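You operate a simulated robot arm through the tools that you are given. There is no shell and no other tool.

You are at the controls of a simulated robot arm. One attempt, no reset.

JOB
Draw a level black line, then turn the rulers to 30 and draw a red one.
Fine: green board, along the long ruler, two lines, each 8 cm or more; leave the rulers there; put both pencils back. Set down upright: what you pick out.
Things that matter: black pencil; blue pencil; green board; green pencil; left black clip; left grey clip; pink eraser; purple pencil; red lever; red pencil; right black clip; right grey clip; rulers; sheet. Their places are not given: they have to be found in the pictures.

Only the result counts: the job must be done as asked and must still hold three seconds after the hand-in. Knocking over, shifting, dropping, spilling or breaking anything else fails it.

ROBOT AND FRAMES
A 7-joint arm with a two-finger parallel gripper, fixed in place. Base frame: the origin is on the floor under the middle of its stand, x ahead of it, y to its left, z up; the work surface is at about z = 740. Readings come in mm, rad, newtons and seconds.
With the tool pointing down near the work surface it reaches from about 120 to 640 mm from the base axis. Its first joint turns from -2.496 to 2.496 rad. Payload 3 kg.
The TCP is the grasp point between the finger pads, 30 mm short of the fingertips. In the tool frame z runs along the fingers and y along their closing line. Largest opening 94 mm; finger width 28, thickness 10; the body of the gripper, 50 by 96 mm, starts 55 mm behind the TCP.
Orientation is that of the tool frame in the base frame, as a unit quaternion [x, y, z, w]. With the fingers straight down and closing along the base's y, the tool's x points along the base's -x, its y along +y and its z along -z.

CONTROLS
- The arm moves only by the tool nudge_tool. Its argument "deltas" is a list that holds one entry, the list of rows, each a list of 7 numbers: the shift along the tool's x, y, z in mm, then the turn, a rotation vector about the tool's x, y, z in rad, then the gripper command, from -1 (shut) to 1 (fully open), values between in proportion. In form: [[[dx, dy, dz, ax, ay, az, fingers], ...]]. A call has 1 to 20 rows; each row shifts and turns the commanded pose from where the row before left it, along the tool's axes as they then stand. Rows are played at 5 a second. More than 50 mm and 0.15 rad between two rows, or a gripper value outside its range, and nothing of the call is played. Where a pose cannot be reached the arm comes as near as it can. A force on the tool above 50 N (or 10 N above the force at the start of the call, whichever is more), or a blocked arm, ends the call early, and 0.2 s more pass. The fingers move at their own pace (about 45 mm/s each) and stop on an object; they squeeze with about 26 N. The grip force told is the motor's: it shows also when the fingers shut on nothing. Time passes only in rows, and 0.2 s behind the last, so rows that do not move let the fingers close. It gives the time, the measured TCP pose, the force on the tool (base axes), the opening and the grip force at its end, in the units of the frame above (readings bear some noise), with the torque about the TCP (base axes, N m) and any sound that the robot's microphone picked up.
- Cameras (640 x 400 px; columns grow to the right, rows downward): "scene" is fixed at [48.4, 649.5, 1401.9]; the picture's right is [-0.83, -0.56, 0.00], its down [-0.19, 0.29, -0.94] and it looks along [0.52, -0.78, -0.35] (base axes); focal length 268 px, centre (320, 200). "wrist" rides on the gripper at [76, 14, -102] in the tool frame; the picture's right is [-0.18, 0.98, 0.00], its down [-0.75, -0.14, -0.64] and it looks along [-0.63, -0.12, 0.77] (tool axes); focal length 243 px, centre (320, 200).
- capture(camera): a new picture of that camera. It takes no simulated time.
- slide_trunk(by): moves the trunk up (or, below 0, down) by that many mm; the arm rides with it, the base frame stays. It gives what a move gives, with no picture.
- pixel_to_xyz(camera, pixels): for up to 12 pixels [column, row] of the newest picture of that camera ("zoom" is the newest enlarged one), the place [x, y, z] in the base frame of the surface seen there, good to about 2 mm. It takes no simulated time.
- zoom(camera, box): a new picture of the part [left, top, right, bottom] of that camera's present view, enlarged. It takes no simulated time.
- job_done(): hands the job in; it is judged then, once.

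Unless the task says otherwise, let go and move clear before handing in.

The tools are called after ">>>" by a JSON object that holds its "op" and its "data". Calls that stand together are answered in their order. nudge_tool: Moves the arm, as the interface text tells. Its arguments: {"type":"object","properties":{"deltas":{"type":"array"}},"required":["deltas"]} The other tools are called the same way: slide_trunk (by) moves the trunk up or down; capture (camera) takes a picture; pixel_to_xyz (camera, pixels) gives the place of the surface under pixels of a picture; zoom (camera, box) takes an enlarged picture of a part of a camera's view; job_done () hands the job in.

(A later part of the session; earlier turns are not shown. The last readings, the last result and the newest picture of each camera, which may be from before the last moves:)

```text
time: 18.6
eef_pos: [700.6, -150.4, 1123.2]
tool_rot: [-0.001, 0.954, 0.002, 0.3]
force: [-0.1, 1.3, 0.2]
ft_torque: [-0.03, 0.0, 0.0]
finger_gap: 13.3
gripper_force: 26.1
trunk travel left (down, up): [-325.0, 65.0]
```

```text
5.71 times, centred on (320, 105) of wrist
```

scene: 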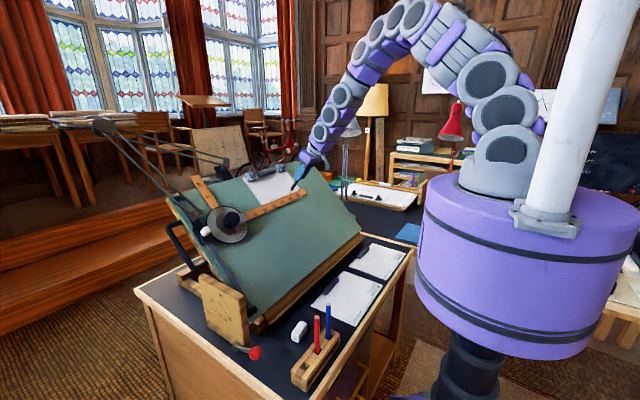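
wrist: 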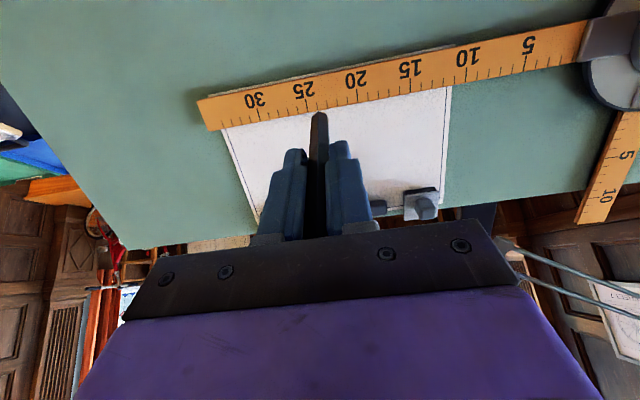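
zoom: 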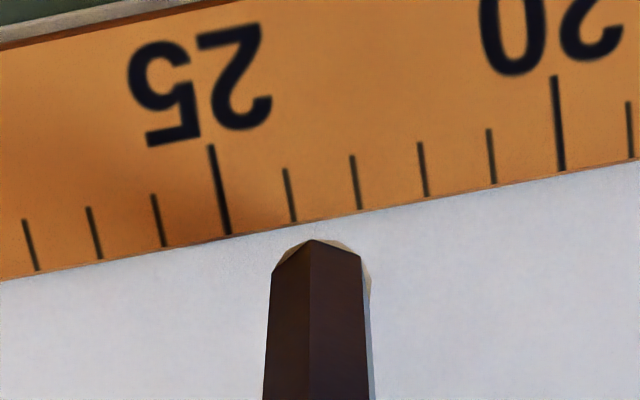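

>>> {"op": "zoom", "data": {"camera": "scene", "box": [280, 184, 296, 194]}}

>>> {"op": "pixel_to_xyz", "data": {"camera": "zoom", "pixels": [[320, 200], [322, 230], [200, 230], [200, 300], [300, 300], [120, 350], [420, 260], [300, 330]]}}

```text
16.00 times, centred on (288, 189) of scene
```

zoom: 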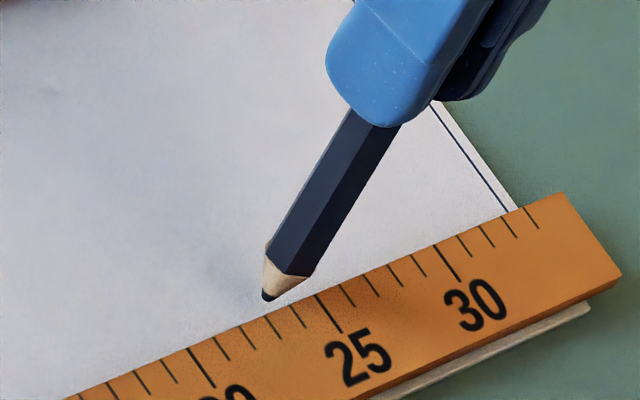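

```text
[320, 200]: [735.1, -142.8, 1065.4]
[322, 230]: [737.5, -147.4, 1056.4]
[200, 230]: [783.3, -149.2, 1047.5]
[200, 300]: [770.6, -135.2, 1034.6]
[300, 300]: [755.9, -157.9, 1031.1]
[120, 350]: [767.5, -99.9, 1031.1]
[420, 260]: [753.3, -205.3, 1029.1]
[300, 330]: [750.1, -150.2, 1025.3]
```

>>> {"op": "pixel_to_xyz", "data": {"camera": "zoom", "pixels": [[267, 297], [270, 293], [277, 275], [300, 310], [260, 325], [255, 310], [235, 310], [350, 285]]}}

```text
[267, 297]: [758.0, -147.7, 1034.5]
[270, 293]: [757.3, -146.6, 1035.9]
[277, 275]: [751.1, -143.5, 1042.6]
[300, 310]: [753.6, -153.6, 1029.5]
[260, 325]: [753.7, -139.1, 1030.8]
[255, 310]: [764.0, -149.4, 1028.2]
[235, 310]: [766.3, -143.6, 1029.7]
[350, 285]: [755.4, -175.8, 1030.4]
```

Tip is ~4.5 mm beyond the ruler edge and ~8 mm above the sheet. I'll lower it along the board normal, 6 mm first.

>>> {"op": "nudge_tool", "data": {"deltas": [[[-0.35, 0, 1.97, 0, 0, 0, -1], [-0.35, 0, 1.97, 0, 0, 0, -1], [-0.35, 0, 1.97, 0, 0, 0, -1], [0, 0, 0, 0, 0, 0, -1], [0, 0, 0, 0, 0, 0, -1]]]}}

>>> {"op": "zoom", "data": {"camera": "scene", "box": [272, 180, 304, 200]}}

```text
time: 19.8
eef_pos: [704.4, -149.4, 1120.5]
tool_rot: [0.0, 0.953, 0.002, 0.303]
force: [-0.4, -0.7, 0.3]
ft_torque: [-0.04, 0.02, -0.1]
finger_gap: 13.6
gripper_force: 26.0
trunk travel left (down, up): [-325.0, 65.0]
```

```text
16.00 times, centred on (288, 190) of scene
```

zoom: 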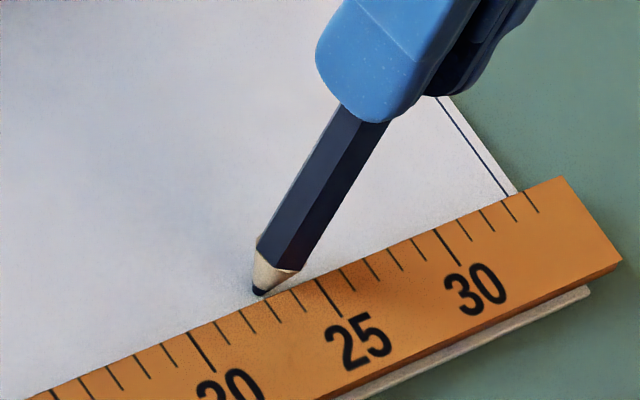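

Tip nearly at the sheet with no force yet. I'll go down in ~0.7 mm steps watching the force.

>>> {"op": "nudge_tool", "data": {"deltas": [[[-0.17, 0, 0.98, 0, 0, 0, -1], [0, 0, 0, 0, 0, 0, -1], [0, 0, 0, 0, 0, 0, -1]]]}}

>>> {"op": "nudge_tool", "data": {"deltas": [[[-0.12, 0, 0.7, 0, 0, 0, -1], [0, 0, 0, 0, 0, 0, -1], [0, 0, 0, 0, 0, 0, -1]]]}}

>>> {"op": "zoom", "data": {"camera": "scene", "box": [272, 180, 304, 200]}}

```text
time: 20.6
eef_pos: [704.4, -149.4, 1118.8]
tool_rot: [-0.001, 0.954, 0.002, 0.301]
force: [-1.6, -1.6, 4.7]
ft_torque: [-0.07, -0.15, -0.08]
finger_gap: 13.6
gripper_force: 25.9
trunk travel left (down, up): [-325.0, 65.0]
```

```text
time: 21.4
eef_pos: [704.3, -151.0, 1119.4]
tool_rot: [0.0, 0.953, 0.002, 0.302]
force: [-5.1, -2.2, 7.1]
ft_torque: [-0.14, -0.03, -0.11]
finger_gap: 13.8
gripper_force: 26.1
trunk travel left (down, up): [-325.0, 65.0]
```

```text
16.00 times, centred on (288, 190) of scene
```

zoom: 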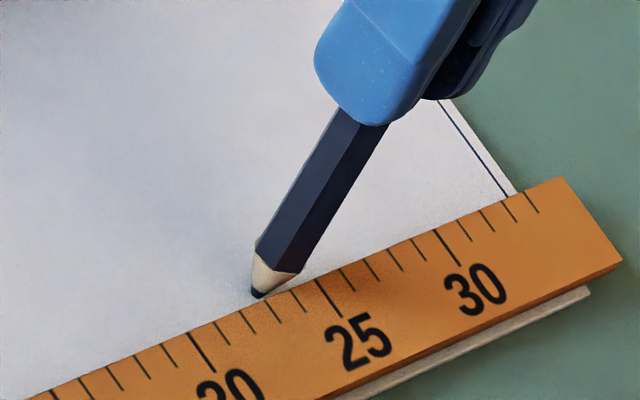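

Contact is made with ~8 N on the board normal. I'll ease slightly (0.4 mm) and draw a first 15 mm along +y, parallel to the ruler, to see that it marks.

>>> {"op": "nudge_tool", "data": {"deltas": [[[0.07, 0, -0.4, 0, 0, 0, -1], [0, 3, 0, 0, 0, 0, -1], [0, 4, 0, 0, 0, 0, -1], [0, 4, 0, 0, 0, 0, -1], [0, 4, 0, 0, 0, 0, -1]]]}}

>>> {"op": "zoom", "data": {"camera": "scene", "box": [268, 180, 300, 200]}}

>>> {"op": "zoom", "data": {"camera": "wrist", "box": [270, 70, 370, 140]}}

```text
time: 22.6
eef_pos: [704.4, -134.6, 1119.6]
tool_rot: [0.0, 0.953, 0.002, 0.302]
force: [-3.9, -2.6, 4.7]
ft_torque: [-0.25, 0.02, -0.18]
finger_gap: 13.7
gripper_force: 25.5
trunk travel left (down, up): [-325.0, 65.0]
```

```text
16.00 times, centred on (284, 190) of scene
```

zoom: 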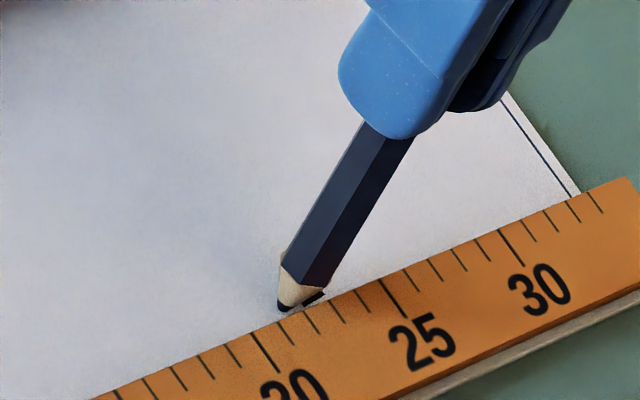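

```text
5.71 times, centred on (320, 105) of wrist
```

zoom: 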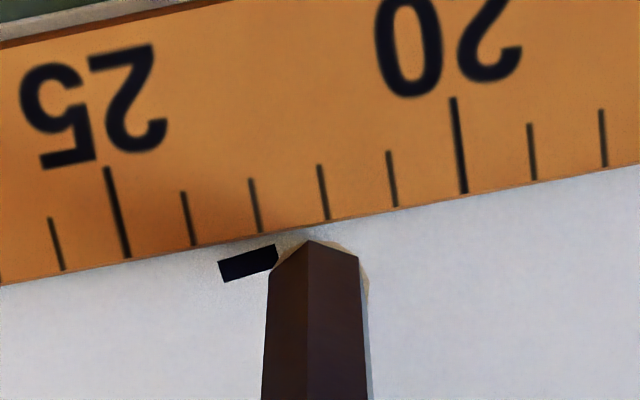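

A black mark appears right along the ruler edge (wrist zoom (248,262)). I'll continue the stroke across the sheet towards +y.

>>> {"op": "nudge_tool", "data": {"deltas": [[[0, 5, 0, 0, 0, 0, -1], [0, 5, 0, 0, 0, 0, -1], [0, 5, 0, 0, 0, 0, -1], [0, 5, 0, 0, 0, 0, -1], [0, 5, 0, 0, 0, 0, -1], [0, 5, 0, 0, 0, 0, -1], [0, 5, 0, 0, 0, 0, -1], [0, 5, 0, 0, 0, 0, -1], [0, 5, 0, 0, 0, 0, -1], [0, 5, 0, 0, 0, 0, -1]]]}}

>>> {"op": "zoom", "data": {"camera": "scene", "box": [250, 175, 314, 215]}}

```text
time: 24.8
eef_pos: [704.0, -83.4, 1119.1]
tool_rot: [0.0, 0.954, 0.002, 0.301]
force: [-2.2, -0.5, 1.7]
ft_torque: [-0.09, 0.06, -0.04]
finger_gap: 13.5
gripper_force: 25.7
trunk travel left (down, up): [-325.0, 65.0]
```

```text
10.00 times, centred on (282, 195) of scene
```

zoom: 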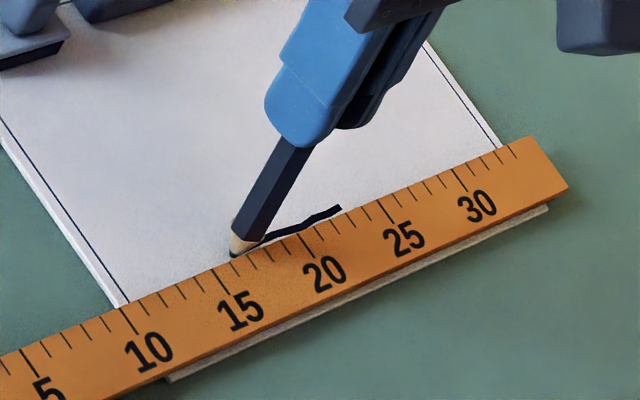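

The stroke runs level along the ruler (zoom (240,250) to (340,207)). Force fell to ~2.7 N, so I'll press 0.3 mm more and go on to near the sheet's left edge.

>>> {"op": "nudge_tool", "data": {"deltas": [[[-0.05, 5, 0.3, 0, 0, 0, -1], [0, 5, 0.02, 0, 0, 0, -1], [0, 5, 0.02, 0, 0, 0, -1], [0, 5, 0.02, 0, 0, 0, -1], [0, 5, 0.02, 0, 0, 0, -1], [0, 5, 0.02, 0, 0, 0, -1], [0, 5, 0.02, 0, 0, 0, -1], [0, 5, 0.02, 0, 0, 0, -1], [0, 5, 0.02, 0, 0, 0, -1], [0, 5, 0.02, 0, 0, 0, -1]]]}}

>>> {"op": "zoom", "data": {"camera": "scene", "box": [240, 175, 304, 215]}}

>>> {"op": "zoom", "data": {"camera": "wrist", "box": [180, 60, 380, 180]}}

```text
time: 27.0
eef_pos: [703.9, -33.1, 1119.6]
tool_rot: [0.0, 0.953, 0.001, 0.302]
force: [-0.5, -0.6, 1.5]
ft_torque: [-0.06, 0.02, -0.05]
finger_gap: 13.5
gripper_force: 25.5
trunk travel left (down, up): [-325.0, 65.0]
```

```text
10.00 times, centred on (272, 195) of scene
```

zoom: 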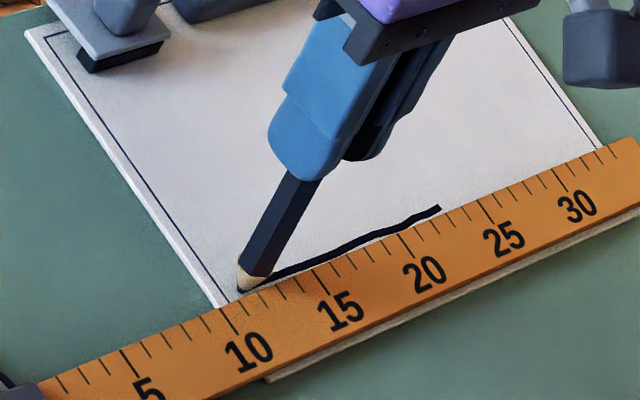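

```text
3.20 times, centred on (280, 120) of wrist
```

zoom: 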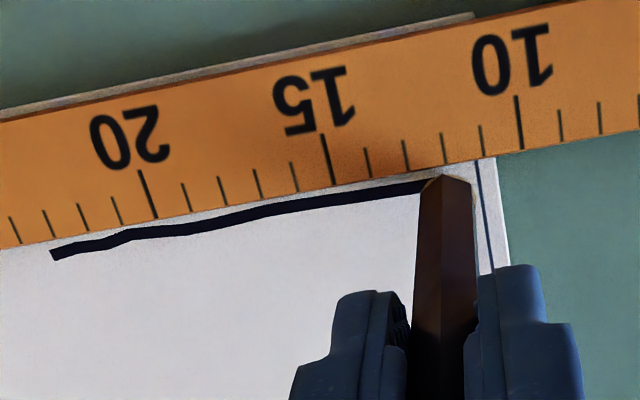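

The stroke is now ~115 mm on the sheet, parallel to the ruler edge in both views. Before continuing onto the bare green board I'll measure the tip and the sheet's left edge.

>>> {"op": "zoom", "data": {"camera": "scene", "box": [250, 192, 282, 212]}}

>>> {"op": "pixel_to_xyz", "data": {"camera": "zoom", "pixels": [[290, 310], [285, 325], [250, 335], [240, 345], [230, 350], [200, 320], [215, 330], [300, 340], [225, 365], [400, 265]]}}

```text
16.00 times, centred on (266, 202) of scene
```

zoom: 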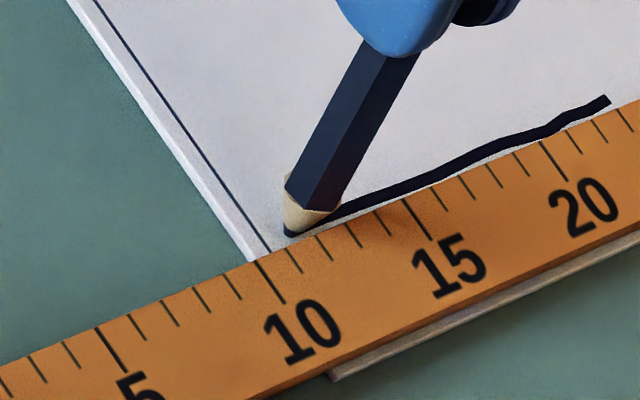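

```text
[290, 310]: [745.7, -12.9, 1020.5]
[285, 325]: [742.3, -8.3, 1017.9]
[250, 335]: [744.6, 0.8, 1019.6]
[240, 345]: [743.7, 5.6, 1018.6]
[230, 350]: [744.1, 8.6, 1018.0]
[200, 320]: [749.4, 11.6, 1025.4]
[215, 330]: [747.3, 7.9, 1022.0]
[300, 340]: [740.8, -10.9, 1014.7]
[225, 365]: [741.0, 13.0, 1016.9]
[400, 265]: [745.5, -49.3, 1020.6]
```

>>> {"op": "pixel_to_xyz", "data": {"camera": "zoom", "pixels": [[290, 234], [293, 226], [255, 250], [262, 245], [240, 250], [230, 240], [220, 230], [340, 215], [430, 180], [520, 140], [600, 103], [280, 250]]}}

```text
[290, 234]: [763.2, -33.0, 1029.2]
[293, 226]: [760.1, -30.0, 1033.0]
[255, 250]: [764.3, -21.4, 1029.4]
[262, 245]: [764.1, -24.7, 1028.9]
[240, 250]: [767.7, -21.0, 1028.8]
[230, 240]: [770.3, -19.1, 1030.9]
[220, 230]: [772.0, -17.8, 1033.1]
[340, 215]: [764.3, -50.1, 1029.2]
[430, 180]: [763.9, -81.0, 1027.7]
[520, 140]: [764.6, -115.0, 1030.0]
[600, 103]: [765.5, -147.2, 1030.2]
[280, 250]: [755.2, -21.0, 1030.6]
```

Sheet edge is at y≈-20.5 and the tip at y≈-33 on the sheet. I'll run off the sheet edge and step down gently towards the bare board.

>>> {"op": "nudge_tool", "data": {"deltas": [[[-0.12, 4, 0.1, 0, 0, 0, -1], [-0.1, 4, 0.05, 0, 0, 0, -1], [-0.1, 4, 0.02, 0, 0, 0, -1], [-0.1, 2.5, 0, 0, 0, 0, -1], [-0.25, 1.5, 0.98, 0, 0, 0, -1], [-0.2, 1, 0.8, 0, 0, 0, -1], [0, 0, 0, 0, 0, 0, -1]]]}}

>>> {"op": "zoom", "data": {"camera": "scene", "box": [250, 192, 282, 212]}}

```text
time: 28.6
eef_pos: [706.6, -15.0, 1117.3]
tool_rot: [0.0, 0.954, 0.001, 0.301]
force: [-0.3, 0.5, 0.5]
ft_torque: [0.02, 0.02, 0.02]
finger_gap: 13.5
gripper_force: 25.8
trunk travel left (down, up): [-325.0, 65.0]
```

```text
16.00 times, centred on (266, 202) of scene
```

zoom: 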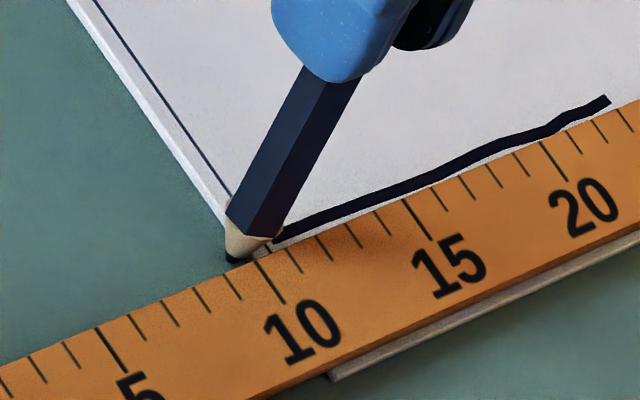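

The tip is just past the sheet edge at (232,258), no force. I'll lower on in small steps until it touches the green board.

>>> {"op": "nudge_tool", "data": {"deltas": [[[-0.14, 0, 0.8, 0, 0, 0, -1], [0, 0, 0, 0, 0, 0, -1]]]}}

>>> {"op": "nudge_tool", "data": {"deltas": [[[-0.1, 0, 0.6, 0, 0, 0, -1], [0, 0, 0, 0, 0, 0, -1]]]}}

```text
time: 29.2
eef_pos: [707.1, -15.2, 1117.1]
tool_rot: [0.0, 0.954, 0.0, 0.3]
force: [-1.6, -0.3, 2.6]
ft_torque: [0.01, -0.01, -0.01]
finger_gap: 13.5
gripper_force: 25.5
trunk travel left (down, up): [-325.0, 65.0]
```

```text
time: 29.8
eef_pos: [707.2, -15.8, 1116.4]
tool_rot: [0.0, 0.953, 0.001, 0.302]
force: [-3.3, 0.1, 5.8]
ft_torque: [0.08, -0.12, 0.02]
finger_gap: 13.6
gripper_force: 26.2
trunk travel left (down, up): [-325.0, 65.0]
```

Contact on the bare board with ~6 N. I'll continue the stroke along +y beside the ruler.

>>> {"op": "nudge_tool", "data": {"deltas": [[[0, 5, 0.02, 0, 0, 0, -1], [0, 5, 0.02, 0, 0, 0, -1], [0, 5, 0.02, 0, 0, 0, -1], [0, 5, 0.02, 0, 0, 0, -1], [0, 5, 0.02, 0, 0, 0, -1], [0, 5, 0.02, 0, 0, 0, -1], [0, 5, 0.02, 0, 0, 0, -1], [0, 5, 0.02, 0, 0, 0, -1]]]}}

>>> {"op": "zoom", "data": {"camera": "scene", "box": [230, 180, 294, 220]}}

```text
time: 31.6
eef_pos: [706.0, 23.0, 1116.5]
tool_rot: [-0.001, 0.954, 0.001, 0.3]
force: [-2.0, -2.7, 2.5]
ft_torque: [-0.16, 0.06, -0.12]
finger_gap: 13.6
gripper_force: 26.7
trunk travel left (down, up): [-325.0, 65.0]
```

```text
10.00 times, centred on (262, 200) of scene
```

zoom: 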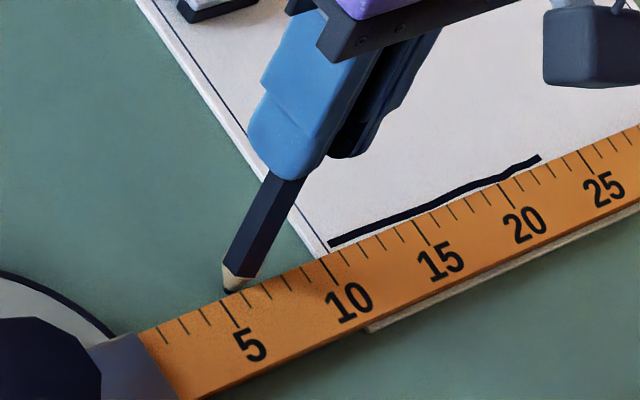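

No mark shows on the bare green board between (245,285) and the sheet edge, so only the sheet takes marks; the black line is on the sheet. I'll lift the pencil off along the normal and look.

>>> {"op": "nudge_tool", "data": {"deltas": [[[0.35, 0, -2, 0, 0, 0, -1], [1.7, 0, -9.8, 0, 0, 0, -1], [5, 0, -29, 0, 0, 0, -1], [0, 0, -40, 0, 0, 0, -1], [0, 0, -30, 0, 0, 0, -1], [0, 0, 0, 0, 0, 0, -1]]]}}

>>> {"op": "zoom", "data": {"camera": "scene", "box": [230, 170, 310, 220]}}

>>> {"op": "zoom", "data": {"camera": "wrist", "box": [120, 40, 520, 290]}}

```text
time: 33.0
eef_pos: [636.4, 25.1, 1201.9]
tool_rot: [-0.001, 0.954, 0.001, 0.3]
force: [0.0, -0.5, 0.1]
ft_torque: [0.02, -0.04, 0.03]
finger_gap: 13.6
gripper_force: 26.1
trunk travel left (down, up): [-325.0, 65.0]
```

```text
8.00 times, centred on (270, 195) of scene
```

zoom: 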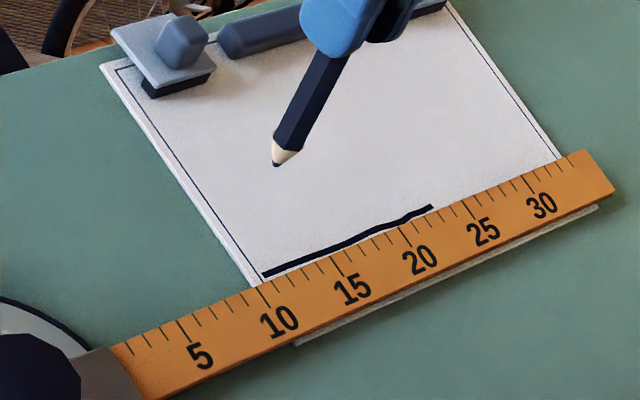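

```text
1.60 times, centred on (320, 165) of wrist
```

zoom: 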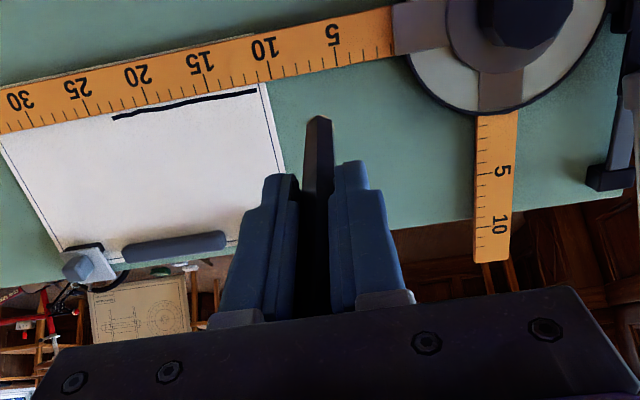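

The black line stands clear on the sheet from ruler mark ~9.5 to ~21. I'll measure its points for level and length.

>>> {"op": "zoom", "data": {"camera": "scene", "box": [260, 188, 292, 208]}}

>>> {"op": "pixel_to_xyz", "data": {"camera": "zoom", "pixels": [[100, 300], [160, 272], [220, 250], [280, 220], [340, 195], [400, 170], [200, 200], [300, 150], [100, 200], [60, 310], [440, 140], [480, 130]]}}

```text
16.00 times, centred on (276, 198) of scene
```

zoom: 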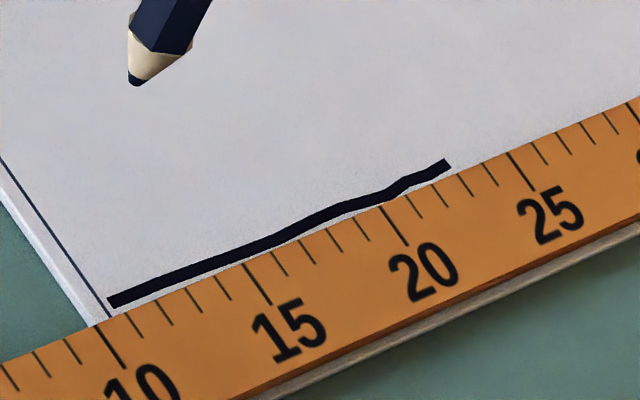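

```text
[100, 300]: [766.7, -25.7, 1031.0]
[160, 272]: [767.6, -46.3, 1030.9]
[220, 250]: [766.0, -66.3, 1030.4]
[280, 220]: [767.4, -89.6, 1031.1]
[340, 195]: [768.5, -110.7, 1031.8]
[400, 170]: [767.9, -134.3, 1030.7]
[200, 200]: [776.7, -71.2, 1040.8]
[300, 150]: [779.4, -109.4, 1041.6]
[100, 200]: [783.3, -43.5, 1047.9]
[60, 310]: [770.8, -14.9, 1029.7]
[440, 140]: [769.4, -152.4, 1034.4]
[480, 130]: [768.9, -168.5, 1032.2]
```

>>> {"op": "pixel_to_xyz", "data": {"camera": "zoom", "pixels": [[112, 301], [170, 279], [230, 257], [290, 230], [340, 208], [385, 196], [410, 182], [445, 165], [130, 325], [250, 272], [370, 217], [490, 168]]}}

```text
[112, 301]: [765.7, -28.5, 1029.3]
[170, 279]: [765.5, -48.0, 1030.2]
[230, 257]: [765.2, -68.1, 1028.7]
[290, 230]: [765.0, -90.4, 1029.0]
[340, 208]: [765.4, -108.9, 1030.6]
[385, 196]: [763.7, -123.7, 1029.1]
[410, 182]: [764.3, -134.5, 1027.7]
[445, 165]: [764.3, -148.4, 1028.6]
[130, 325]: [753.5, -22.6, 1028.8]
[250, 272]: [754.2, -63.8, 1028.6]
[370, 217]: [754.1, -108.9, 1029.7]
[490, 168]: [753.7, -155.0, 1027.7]
```

The black line is level within about 1° and ~120 mm long. Now I'll bring the tool upright again and back over the pencil block.

>>> {"op": "nudge_tool", "data": {"deltas": [[[20, 25, -10, 0, 0.1018, 0, -1], [20, 25, -5, 0, 0.1018, 0, -1], [20, 25, 0, 0, 0.1018, 0, -1], [20, 25, 0, 0, 0.1018, 0, -1], [20, 25, 0, 0, 0.1018, 0, -1], [20, 25, 0, 0, 0.1018, 0, -1], [30, 25, 10, 0, 0, 0, -1], [30, 25, 15, 0, 0, 0, -1], [30, 25, 15, 0, 0, 0, -1], [0, 0, 0, 0, 0, 0, -1], [0, 0, 0, 0, 0, 0, -1]]]}}

```text
time: 35.4
eef_pos: [428.6, 248.6, 1134.0]
tool_rot: [-0.001, 1.0, 0.001, 0.002]
force: [-0.1, 0.9, -0.2]
ft_torque: [0.05, -0.01, -0.02]
finger_gap: 13.5
gripper_force: 26.1
trunk travel left (down, up): [-325.0, 65.0]
```

>>> {"op": "nudge_tool", "data": {"deltas": [[[40, 10, 20, 0, 0, 0, -1], [39.1, 9.7, 25, 0, 0, 0, -1], [0, 0, 40, 0, 0, 0, -1], [0, 0, 40, 0, 0, 0, -1], [0, 0, 40, 0, 0, 0, -1], [0, 0, 29, 0, 0, 0, -1], [0, 0, 0, 0, 0, 0, -1], [0, 0, 0, 0, 0, 0, -1]]]}}

>>> {"op": "zoom", "data": {"camera": "scene", "box": [285, 325, 333, 385]}}

>>> {"op": "zoom", "data": {"camera": "wrist", "box": [240, 50, 400, 150]}}

```text
time: 37.2
eef_pos: [350.1, 269.7, 942.3]
tool_rot: [-0.001, 1.0, 0.0, 0.0]
force: [0.1, 0.0, 0.5]
ft_torque: [0.0, -0.02, 0.02]
finger_gap: 13.5
gripper_force: 25.9
trunk travel left (down, up): [-325.0, 65.0]
```

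```text
6.67 times, centred on (309, 355) of scene
```

zoom: 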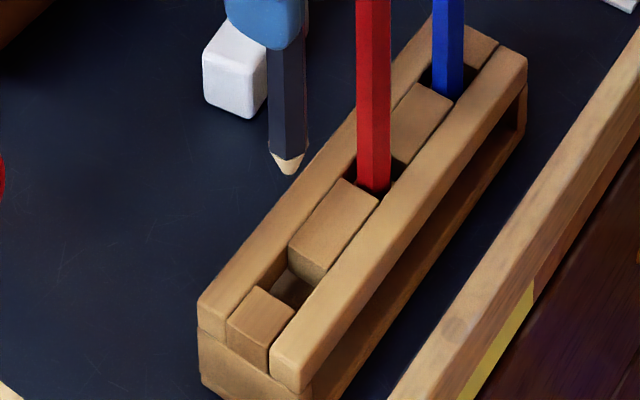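

```text
4.00 times, centred on (320, 100) of wrist
```

zoom: 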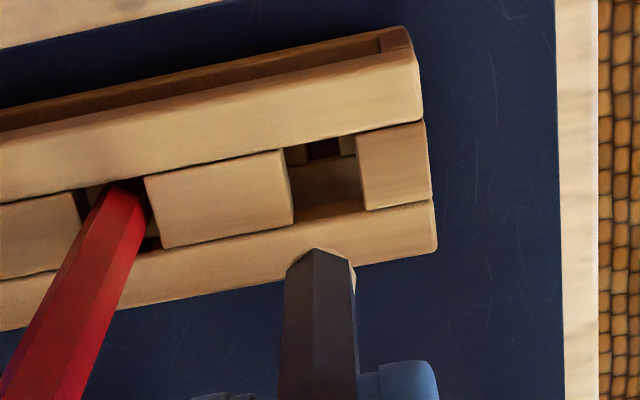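

>>> {"op": "pixel_to_xyz", "data": {"camera": "zoom", "pixels": [[285, 155], [290, 215], [358, 140], [366, 205], [325, 215], [325, 128], [320, 270], [318, 330]]}}

>>> {"op": "zoom", "data": {"camera": "scene", "box": [290, 330, 322, 350]}}

>>> {"op": "pixel_to_xyz", "data": {"camera": "zoom", "pixels": [[275, 225], [275, 235], [280, 180], [275, 240], [278, 160], [278, 100]]}}

```text
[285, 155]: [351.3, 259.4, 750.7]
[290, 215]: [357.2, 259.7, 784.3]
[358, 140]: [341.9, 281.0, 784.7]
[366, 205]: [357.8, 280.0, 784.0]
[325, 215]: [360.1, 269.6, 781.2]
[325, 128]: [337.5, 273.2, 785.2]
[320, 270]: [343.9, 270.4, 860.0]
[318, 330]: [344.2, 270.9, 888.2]
```

```text
16.00 times, centred on (306, 340) of scene
```

zoom: 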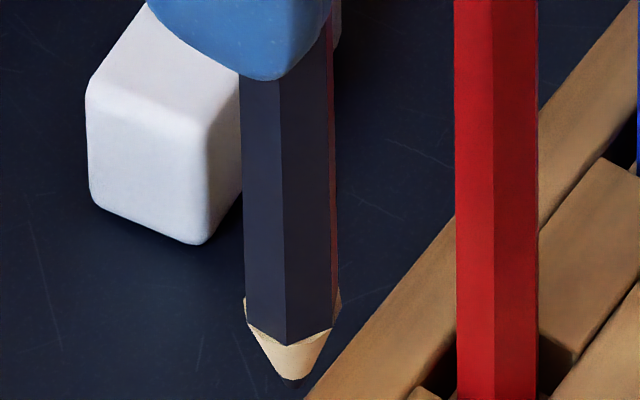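

```text
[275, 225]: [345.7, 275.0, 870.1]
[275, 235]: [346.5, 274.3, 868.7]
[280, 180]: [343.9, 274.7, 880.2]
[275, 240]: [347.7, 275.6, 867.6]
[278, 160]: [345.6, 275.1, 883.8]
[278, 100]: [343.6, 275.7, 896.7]
```

>>> {"op": "pixel_to_xyz", "data": {"camera": "zoom", "pixels": [[293, 381], [291, 370], [288, 340], [286, 320], [286, 280], [284, 120], [265, 300], [265, 120], [310, 300], [310, 120]]}}

```text
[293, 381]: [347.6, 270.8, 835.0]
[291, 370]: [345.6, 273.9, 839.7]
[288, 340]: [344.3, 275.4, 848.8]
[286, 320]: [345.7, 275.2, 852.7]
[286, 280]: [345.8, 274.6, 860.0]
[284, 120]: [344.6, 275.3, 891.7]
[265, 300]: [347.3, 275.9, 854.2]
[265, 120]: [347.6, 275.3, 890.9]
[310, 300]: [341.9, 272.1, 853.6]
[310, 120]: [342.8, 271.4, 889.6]
```

Hole centre is ≈ (349,270), 20 mm wide; tip ≈ (348.5,270,835), axis straight. I'll lower it into its hole.

>>> {"op": "nudge_tool", "data": {"deltas": [[[0, 0, 15, 0, 0, 0, -1], [0, 0, 15, 0, 0, 0, -1], [0, 0, 15, 0, 0, 0, -1], [0, 0, 15, 0, 0, 0, -1], [0, 0, 15, 0, 0, 0, -1], [0, 0, 10, 0, 0, 0, -1], [0, 0, 0, 0, 0, 0, -1]]]}}

>>> {"op": "zoom", "data": {"camera": "scene", "box": [270, 300, 350, 390]}}

```text
time: 38.8
eef_pos: [350.9, 269.1, 856.2]
tool_rot: [-0.001, 1.0, 0.001, 0.001]
force: [-0.3, 0.2, -0.3]
ft_torque: [0.03, -0.03, 0.01]
finger_gap: 13.5
gripper_force: 25.8
trunk travel left (down, up): [-325.0, 65.0]
```

```text
4.44 times, centred on (310, 345) of scene
```

zoom: 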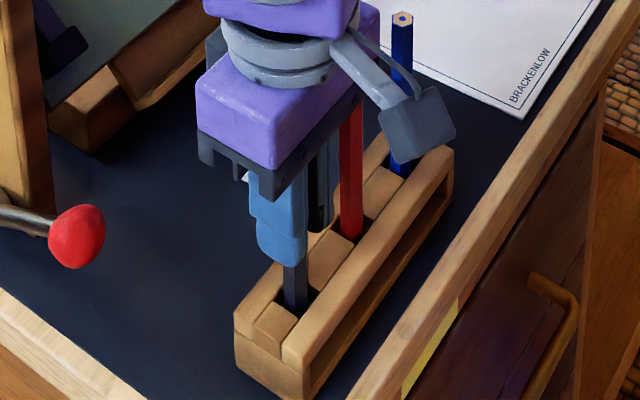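

In the hole with no side force. I'll lower in 1.5 mm steps to feel the bottom.

>>> {"op": "nudge_tool", "data": {"deltas": [[[0, 0, 1.5, 0, 0, 0, -1], [0, 0, 0, 0, 0, 0, -1], [0, 0, 1, 0, 0, 0, -1], [0, 0, 0, 0, 0, 0, -1]]]}}

>>> {"op": "nudge_tool", "data": {"deltas": [[[0, 0, 1, 0, 0, 0, -1], [0, 0, 0, 0, 0, 0, -1], [0, 0, 0, 0, 0, 0, -1]]]}}

```text
time: 39.8
eef_pos: [348.8, 269.4, 853.9]
tool_rot: [0.0, 1.0, 0.001, 0.001]
force: [0.8, 0.0, 3.8]
ft_torque: [-0.02, -0.01, 0.02]
finger_gap: 13.8
gripper_force: 26.1
trunk travel left (down, up): [-325.0, 65.0]
```

```text
time: 40.6
eef_pos: [350.4, 269.0, 853.3]
tool_rot: [-0.001, 1.0, 0.001, 0.001]
force: [1.6, -0.5, 19.3]
ft_torque: [0.01, -0.12, 0.0]
finger_gap: 13.3
gripper_force: 25.3
trunk travel left (down, up): [-325.0, 65.0]
```

It rests on the bottom (19 N). I'll ease up 0.8 mm, open to 42 mm and rise.

>>> {"op": "nudge_tool", "data": {"deltas": [[[0, 0, -0.9, 0, 0, 0, -1], [0, 0, 0, 0, 0, 0, -0.6], [0, 0, 0, 0, 0, 0, -0.4], [0, 0, 0, 0, 0, 0, -0.1], [0, 0, 0, 0, 0, 0, -0.1], [0, 0, 0, 0, 0, 0, -0.1], [0, 0, 0, 0, 0, 0, -0.1]]]}}

>>> {"op": "zoom", "data": {"camera": "scene", "box": [270, 300, 350, 390]}}

>>> {"op": "capture", "data": {"camera": "wrist"}}

```text
time: 42.2
eef_pos: [349.0, 270.8, 854.2]
tool_rot: [-0.001, 1.0, 0.002, 0.0]
force: [0.0, -0.8, 0.5]
ft_torque: [0.02, 0.03, -0.02]
finger_gap: 42.5
gripper_force: 0.2
trunk travel left (down, up): [-325.0, 65.0]
```

```text
4.44 times, centred on (310, 345) of scene
```

zoom: 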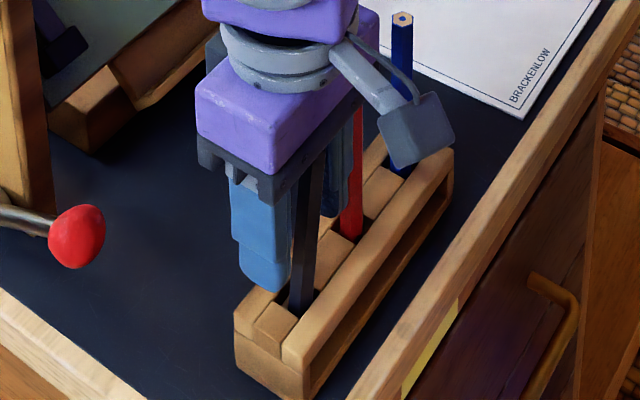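

```text
taken
```

wrist: 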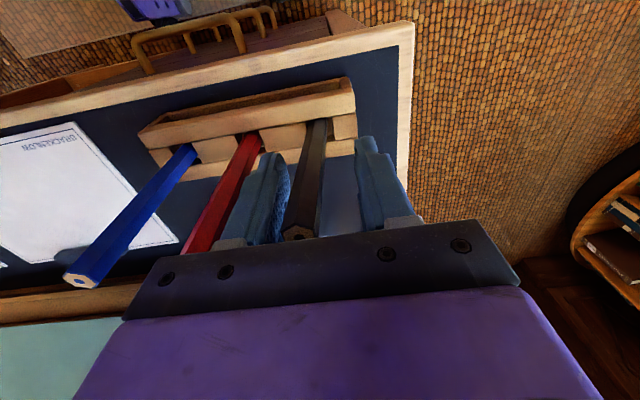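

After release the black pencil leans a little in its hole (top towards the right in the scene zoom). I'll look closer before moving away.

>>> {"op": "zoom", "data": {"camera": "scene", "box": [290, 325, 330, 375]}}

>>> {"op": "zoom", "data": {"camera": "wrist", "box": [230, 100, 390, 250]}}

```text
8.00 times, centred on (310, 350) of scene
```

zoom: 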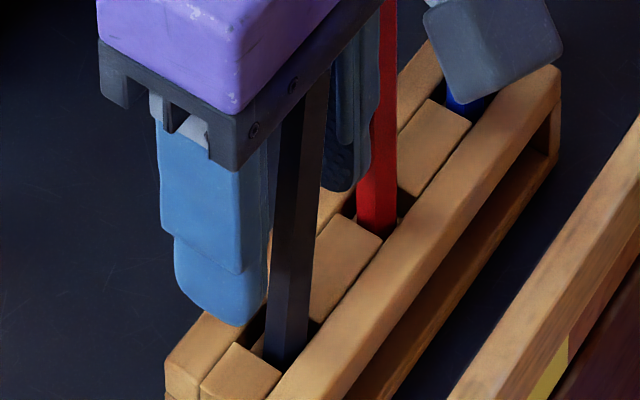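

```text
2.67 times, centred on (310, 175) of wrist
```

zoom: 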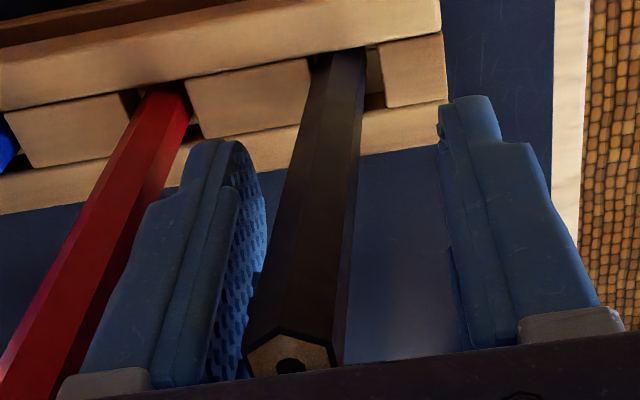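

>>> {"op": "pixel_to_xyz", "data": {"camera": "zoom", "pixels": [[285, 350], [300, 345], [320, 200], [335, 100], [340, 70], [310, 280]]}}

```text
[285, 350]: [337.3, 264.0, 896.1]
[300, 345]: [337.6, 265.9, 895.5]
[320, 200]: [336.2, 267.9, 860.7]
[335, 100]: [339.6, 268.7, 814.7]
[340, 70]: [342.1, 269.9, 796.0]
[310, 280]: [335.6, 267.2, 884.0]
```

The black pencil stands in its hole leaning only ~5° (top (337.5,264.5,896)), resting against the hole edge, clear of both fingers. I'll raise the gripper straight up and check it.

>>> {"op": "nudge_tool", "data": {"deltas": [[[0, 0, -10, 0, 0, 0, -0.1], [0, 0, -20, 0, 0, 0, -0.1], [0, 0, -30, 0, 0, 0, -0.1], [0, 0, -40, 0, 0, 0, -0.1], [0, 0, -40, 0, 0, 0, -0.1], [0, 0, -40, 0, 0, 0, -0.1], [0, 0, 0, 0, 0, 0, -0.1]]]}}

>>> {"op": "zoom", "data": {"camera": "scene", "box": [270, 300, 350, 390]}}

>>> {"op": "zoom", "data": {"camera": "wrist", "box": [180, 40, 380, 165]}}

```text
time: 43.8
eef_pos: [350.8, 269.4, 1033.0]
tool_rot: [0.001, 1.0, 0.0, 0.001]
force: [-0.4, -0.1, 0.4]
ft_torque: [-0.05, 0.02, 0.0]
finger_gap: 42.2
gripper_force: 0.1
trunk travel left (down, up): [-325.0, 65.0]
```

```text
4.44 times, centred on (310, 345) of scene
```

zoom: 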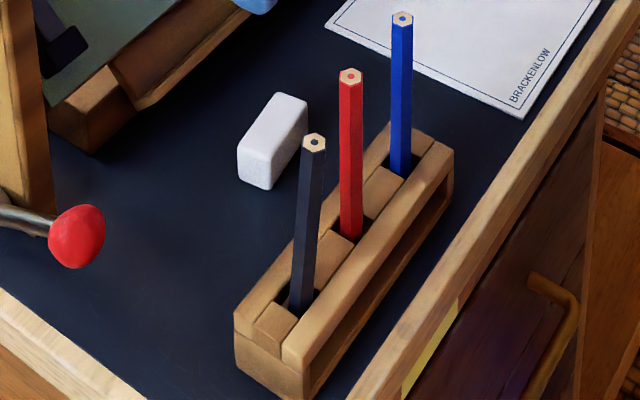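

```text
3.20 times, centred on (280, 102) of wrist
```

zoom: 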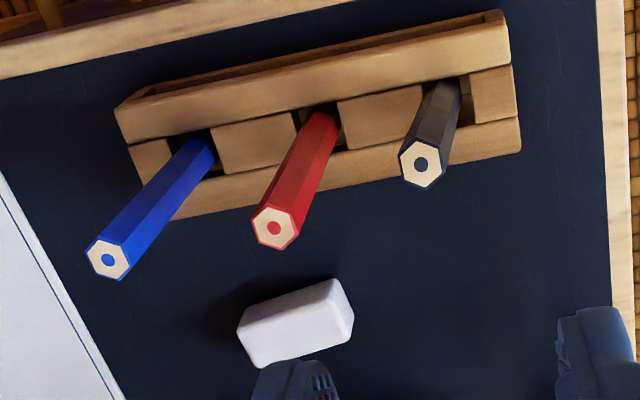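

Both pencils' block is in order. Next is turning the rulers: I'll move with open fingers to a hover in front of the head, tool tilted 45° square to the board.

>>> {"op": "nudge_tool", "data": {"deltas": [[[-20, -20, -40, 0, 0, 0, 0.5], [-30, -22, -33, 0, 0, 0, 1], [-40, -22, -20, 0, 0, 0, 1], [-42, -22, -15, 0, 0, 0, 1], [-42, -22, -12, 0, 0, 0, 1], [-40, 0, 0, 0, -0.1, 0, 1], [0, 0, 0, 0, -0.137, 0, 1], [0, 0, 0, 0, -0.137, 0, 1], [0, 0, 0, 0, -0.137, 0, 1], [0, 0, 0, 0, -0.137, 0, 1], [0, 0, 0, 0, -0.137, 0, 1], [0, 0, 0, 0, 0, 0, 1], [0, 0, 0, 0, 0, 0, 1]]]}}

>>> {"op": "capture", "data": {"camera": "wrist"}}

>>> {"op": "capture", "data": {"camera": "scene"}}

```text
time: 46.6
eef_pos: [564.2, 161.5, 1153.0]
tool_rot: [0.0, 0.923, 0.001, 0.384]
force: [-0.4, -0.1, -0.1]
ft_torque: [0.02, 0.01, -0.01]
finger_gap: 93.8
gripper_force: 0.0
trunk travel left (down, up): [-325.0, 65.0]
```

```text
taken
```

wrist: 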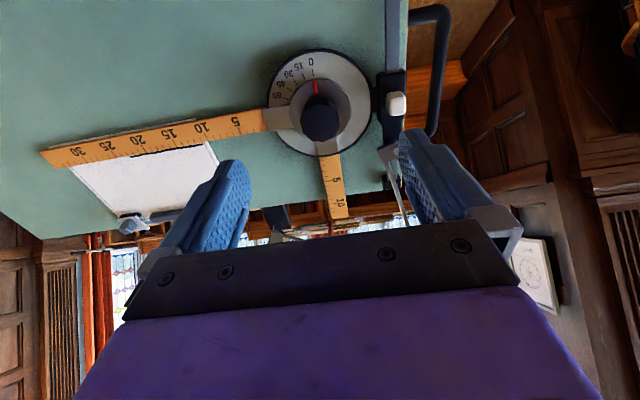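

```text
taken
```

scene: 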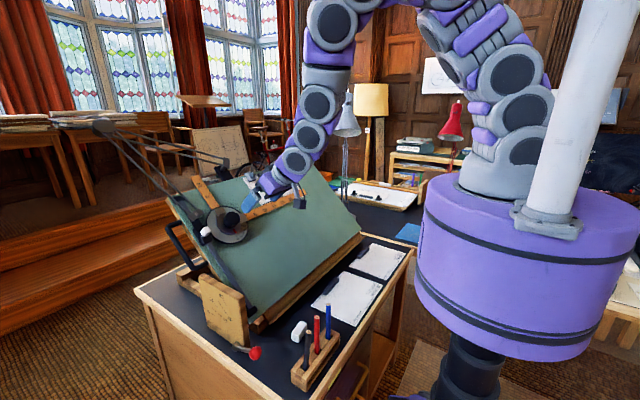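

The tool is at 45.2° tilt in front of the head. I'll measure the knob in the wrist view.

>>> {"op": "zoom", "data": {"camera": "wrist", "box": [250, 40, 410, 165]}}

>>> {"op": "pixel_to_xyz", "data": {"camera": "wrist", "pixels": [[320, 120], [305, 108], [335, 112], [320, 135], [316, 85], [320, 100], [340, 85], [280, 115], [397, 105], [390, 155], [370, 100], [328, 165]]}}

```text
3.20 times, centred on (330, 102) of wrist
```

zoom: 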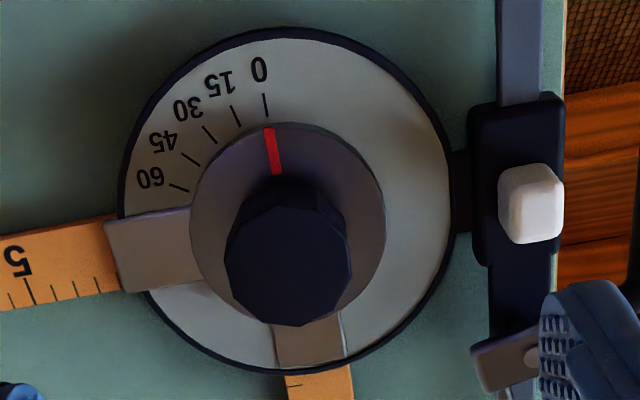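

```text
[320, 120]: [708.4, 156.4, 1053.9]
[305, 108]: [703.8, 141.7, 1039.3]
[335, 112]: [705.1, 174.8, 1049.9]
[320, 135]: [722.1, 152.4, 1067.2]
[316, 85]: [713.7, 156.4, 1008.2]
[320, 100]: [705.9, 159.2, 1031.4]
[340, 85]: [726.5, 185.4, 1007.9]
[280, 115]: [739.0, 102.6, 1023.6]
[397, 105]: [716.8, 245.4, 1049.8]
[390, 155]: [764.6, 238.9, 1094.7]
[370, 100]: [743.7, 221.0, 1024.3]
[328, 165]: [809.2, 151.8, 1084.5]
```

Knob top centre ≈ (708.5,159,1053.5), ~60 mm above the board, ~52 mm across. I'll align and advance along the tool axis, stopping 20 mm short to check.

>>> {"op": "nudge_tool", "data": {"deltas": [[[-16, -1, 0, 0, 0, 0, 1], [-15, -1.5, 20, 0, 0, 0, 1], [0, 0, 35, 0, 0, 0, 1], [0, 0, 35, 0, 0, 0, 1], [0, 0, 30, 0, 0, 0, 1], [0, 0, 20, 0, 0, 0, 1], [0, 0, 10, 0, 0, 0, 1], [0, 0, 0, 0, 0, 0, 1], [0, 0, 0, 0, 0, 0, 1]]]}}

>>> {"op": "capture", "data": {"camera": "wrist"}}

>>> {"op": "zoom", "data": {"camera": "scene", "box": [180, 170, 280, 250]}}

```text
time: 48.6
eef_pos: [692.2, 159.1, 1069.5]
tool_rot: [-0.001, 0.924, 0.0, 0.383]
force: [0.1, -0.7, 1.2]
ft_torque: [0.01, -0.01, 0.04]
finger_gap: 94.1
gripper_force: 0.1
trunk travel left (down, up): [-325.0, 65.0]
```

```text
taken
```

wrist: 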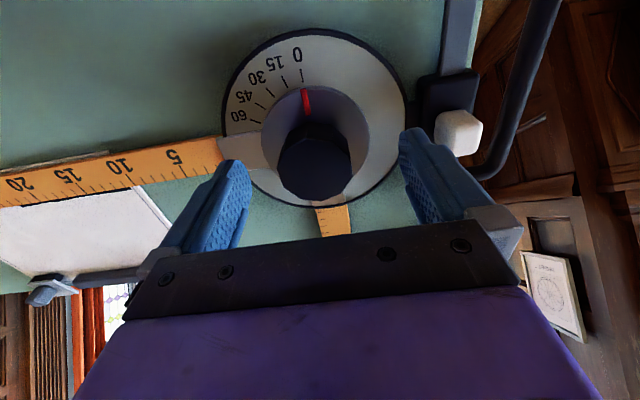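

```text
5.00 times, centred on (230, 210) of scene
```

zoom: 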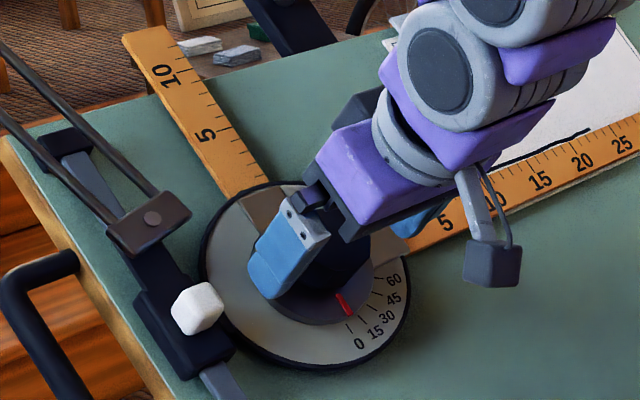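

The knob is centred between the fingers. I'll advance the remaining 20 mm with the fingers open, watching force.

>>> {"op": "nudge_tool", "data": {"deltas": [[[0, 0, 7, 0, 0, 0, 1], [0, 0, 7, 0, 0, 0, 1], [0, 0, 6, 0, 0, 0, 1], [0, 0, 0, 0, 0, 0, 1], [0, 0, 0, 0, 0, 0, 1]]]}}

>>> {"op": "zoom", "data": {"camera": "scene", "box": [200, 185, 264, 235]}}

>>> {"op": "capture", "data": {"camera": "wrist"}}

```text
time: 49.8
eef_pos: [707.1, 158.5, 1054.9]
tool_rot: [0.0, 0.924, 0.0, 0.383]
force: [0.1, 0.1, 0.4]
ft_torque: [0.03, -0.02, 0.01]
finger_gap: 93.9
gripper_force: 0.0
trunk travel left (down, up): [-325.0, 65.0]
```

```text
8.00 times, centred on (232, 210) of scene
```

zoom: 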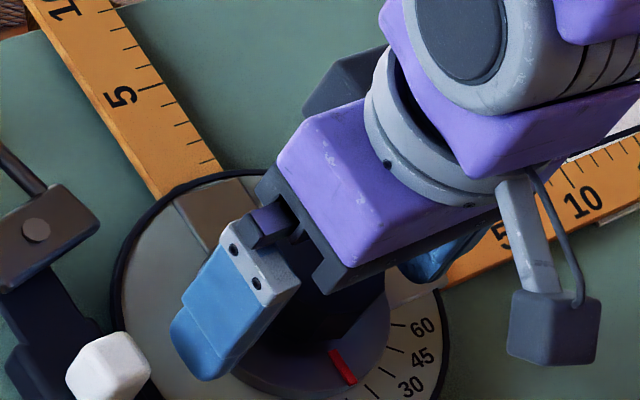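

```text
taken
```

wrist: 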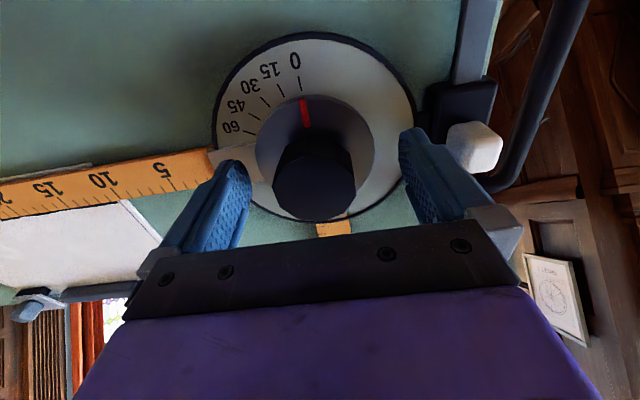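

The TCP is at the knob's top plane. I'll close on the knob.

>>> {"op": "nudge_tool", "data": {"deltas": [[[0, 0, 0, 0, 0, 0, 0.3], [0, 0, 0, 0, 0, 0, 0], [0, 0, 0, 0, 0, 0, -1], [0, 0, 0, 0, 0, 0, -1], [0, 0, 0, 0, 0, 0, -1]]]}}

>>> {"op": "zoom", "data": {"camera": "scene", "box": [200, 185, 264, 235]}}

>>> {"op": "capture", "data": {"camera": "wrist"}}

```text
time: 51.0
eef_pos: [707.7, 155.4, 1055.4]
tool_rot: [0.002, 0.924, 0.001, 0.382]
force: [0.5, -12.0, -2.5]
ft_torque: [-0.38, -0.03, -0.5]
finger_gap: 47.5
gripper_force: 44.6
trunk travel left (down, up): [-325.0, 65.0]
```

```text
8.00 times, centred on (232, 210) of scene
```

zoom: 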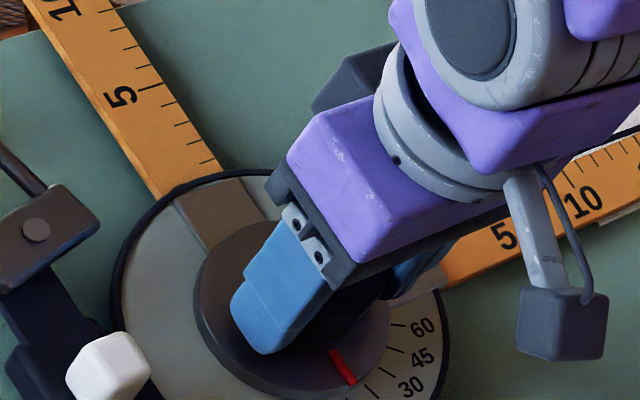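

```text
taken
```

wrist: 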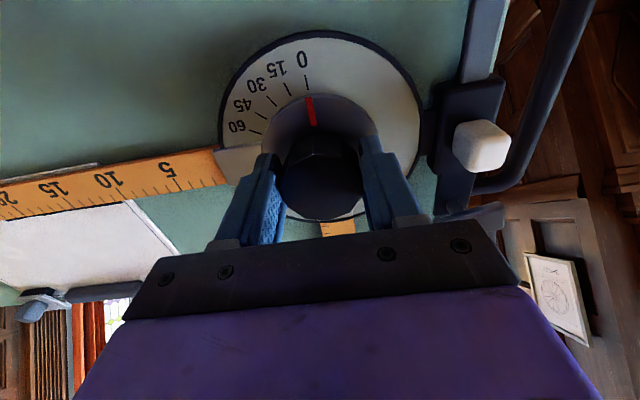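

The knob is gripped (47.5 mm); its axis is ~3 mm more to -y (force -12 N in y). I'll shift the hand 3 mm to -y to relieve that.

>>> {"op": "nudge_tool", "data": {"deltas": [[[0, -2, 0, 0, 0, 0, -1], [0, -1.5, 0, 0, 0, 0, -1], [0, 0, 0, 0, 0, 0, -1]]]}}

```text
time: 51.8
eef_pos: [707.0, 154.3, 1053.9]
tool_rot: [0.0, 0.923, 0.0, 0.384]
force: [1.0, -4.8, -0.4]
ft_torque: [0.17, 0.11, 0.07]
finger_gap: 47.4
gripper_force: 45.0
trunk travel left (down, up): [-325.0, 65.0]
```

Force is down to ~5 N. Now I'll test whether the head slides down the rail: a gentle 4 mm move down the slope while holding the knob.

>>> {"op": "nudge_tool", "data": {"deltas": [[[2, -0.8, 0, 0, 0, 0, -1], [2, 0, 0, 0, 0, 0, -1], [0, 0, 0, 0, 0, 0, -1]]]}}

>>> {"op": "zoom", "data": {"camera": "scene", "box": [160, 170, 320, 250]}}

```text
time: 52.6
eef_pos: [703.3, 154.3, 1053.5]
tool_rot: [0.0, 0.923, 0.001, 0.384]
force: [1.0, 0.3, 2.8]
ft_torque: [0.09, -0.6, -0.03]
finger_gap: 47.5
gripper_force: 45.2
trunk travel left (down, up): [-325.0, 65.0]
```

```text
4.00 times, centred on (240, 210) of scene
```

zoom: 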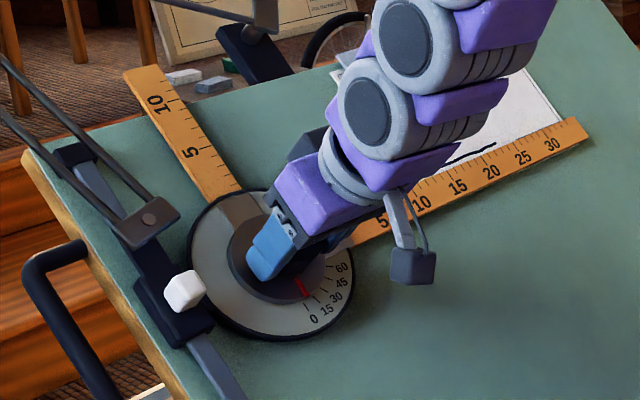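

Only ~3 N of resistance for 3 mm, which suggests the head slides. I'll move another 10 mm down and compare the ruler with the black line.

>>> {"op": "nudge_tool", "data": {"deltas": [[[3, 0, 0, 0, 0, 0, -1], [3, 0, 0, 0, 0, 0, -1], [4, 0, 0, 0, 0, 0, -1], [0, 0, 0, 0, 0, 0, -1]]]}}

>>> {"op": "zoom", "data": {"camera": "scene", "box": [240, 170, 320, 220]}}

>>> {"op": "zoom", "data": {"camera": "scene", "box": [160, 170, 320, 250]}}

```text
time: 53.6
eef_pos: [696.3, 154.6, 1044.5]
tool_rot: [0.0, 0.924, 0.001, 0.383]
force: [-0.3, -1.0, 4.4]
ft_torque: [0.02, 0.05, -0.05]
finger_gap: 47.1
gripper_force: 45.2
trunk travel left (down, up): [-325.0, 65.0]
```

```text
8.00 times, centred on (280, 195) of scene
```

zoom: 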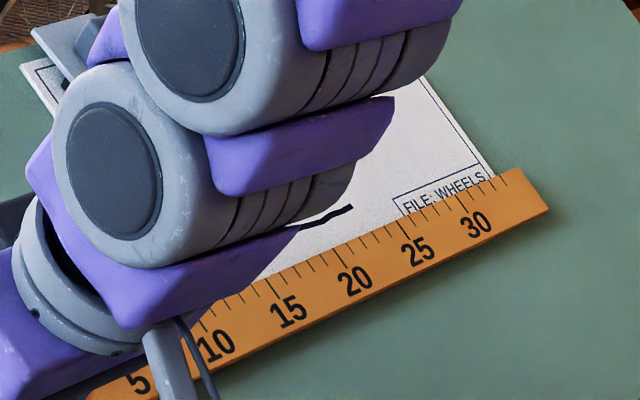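

```text
4.00 times, centred on (240, 210) of scene
```

zoom: 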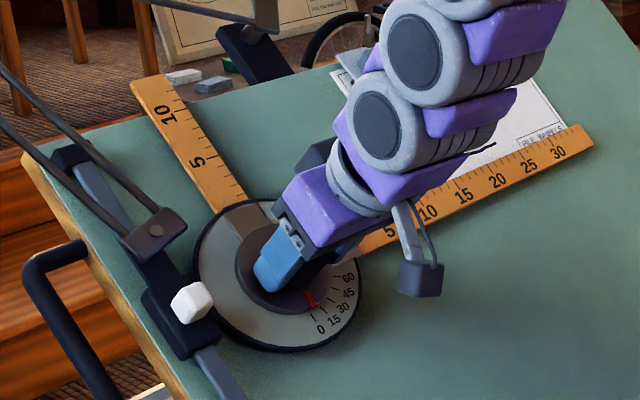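

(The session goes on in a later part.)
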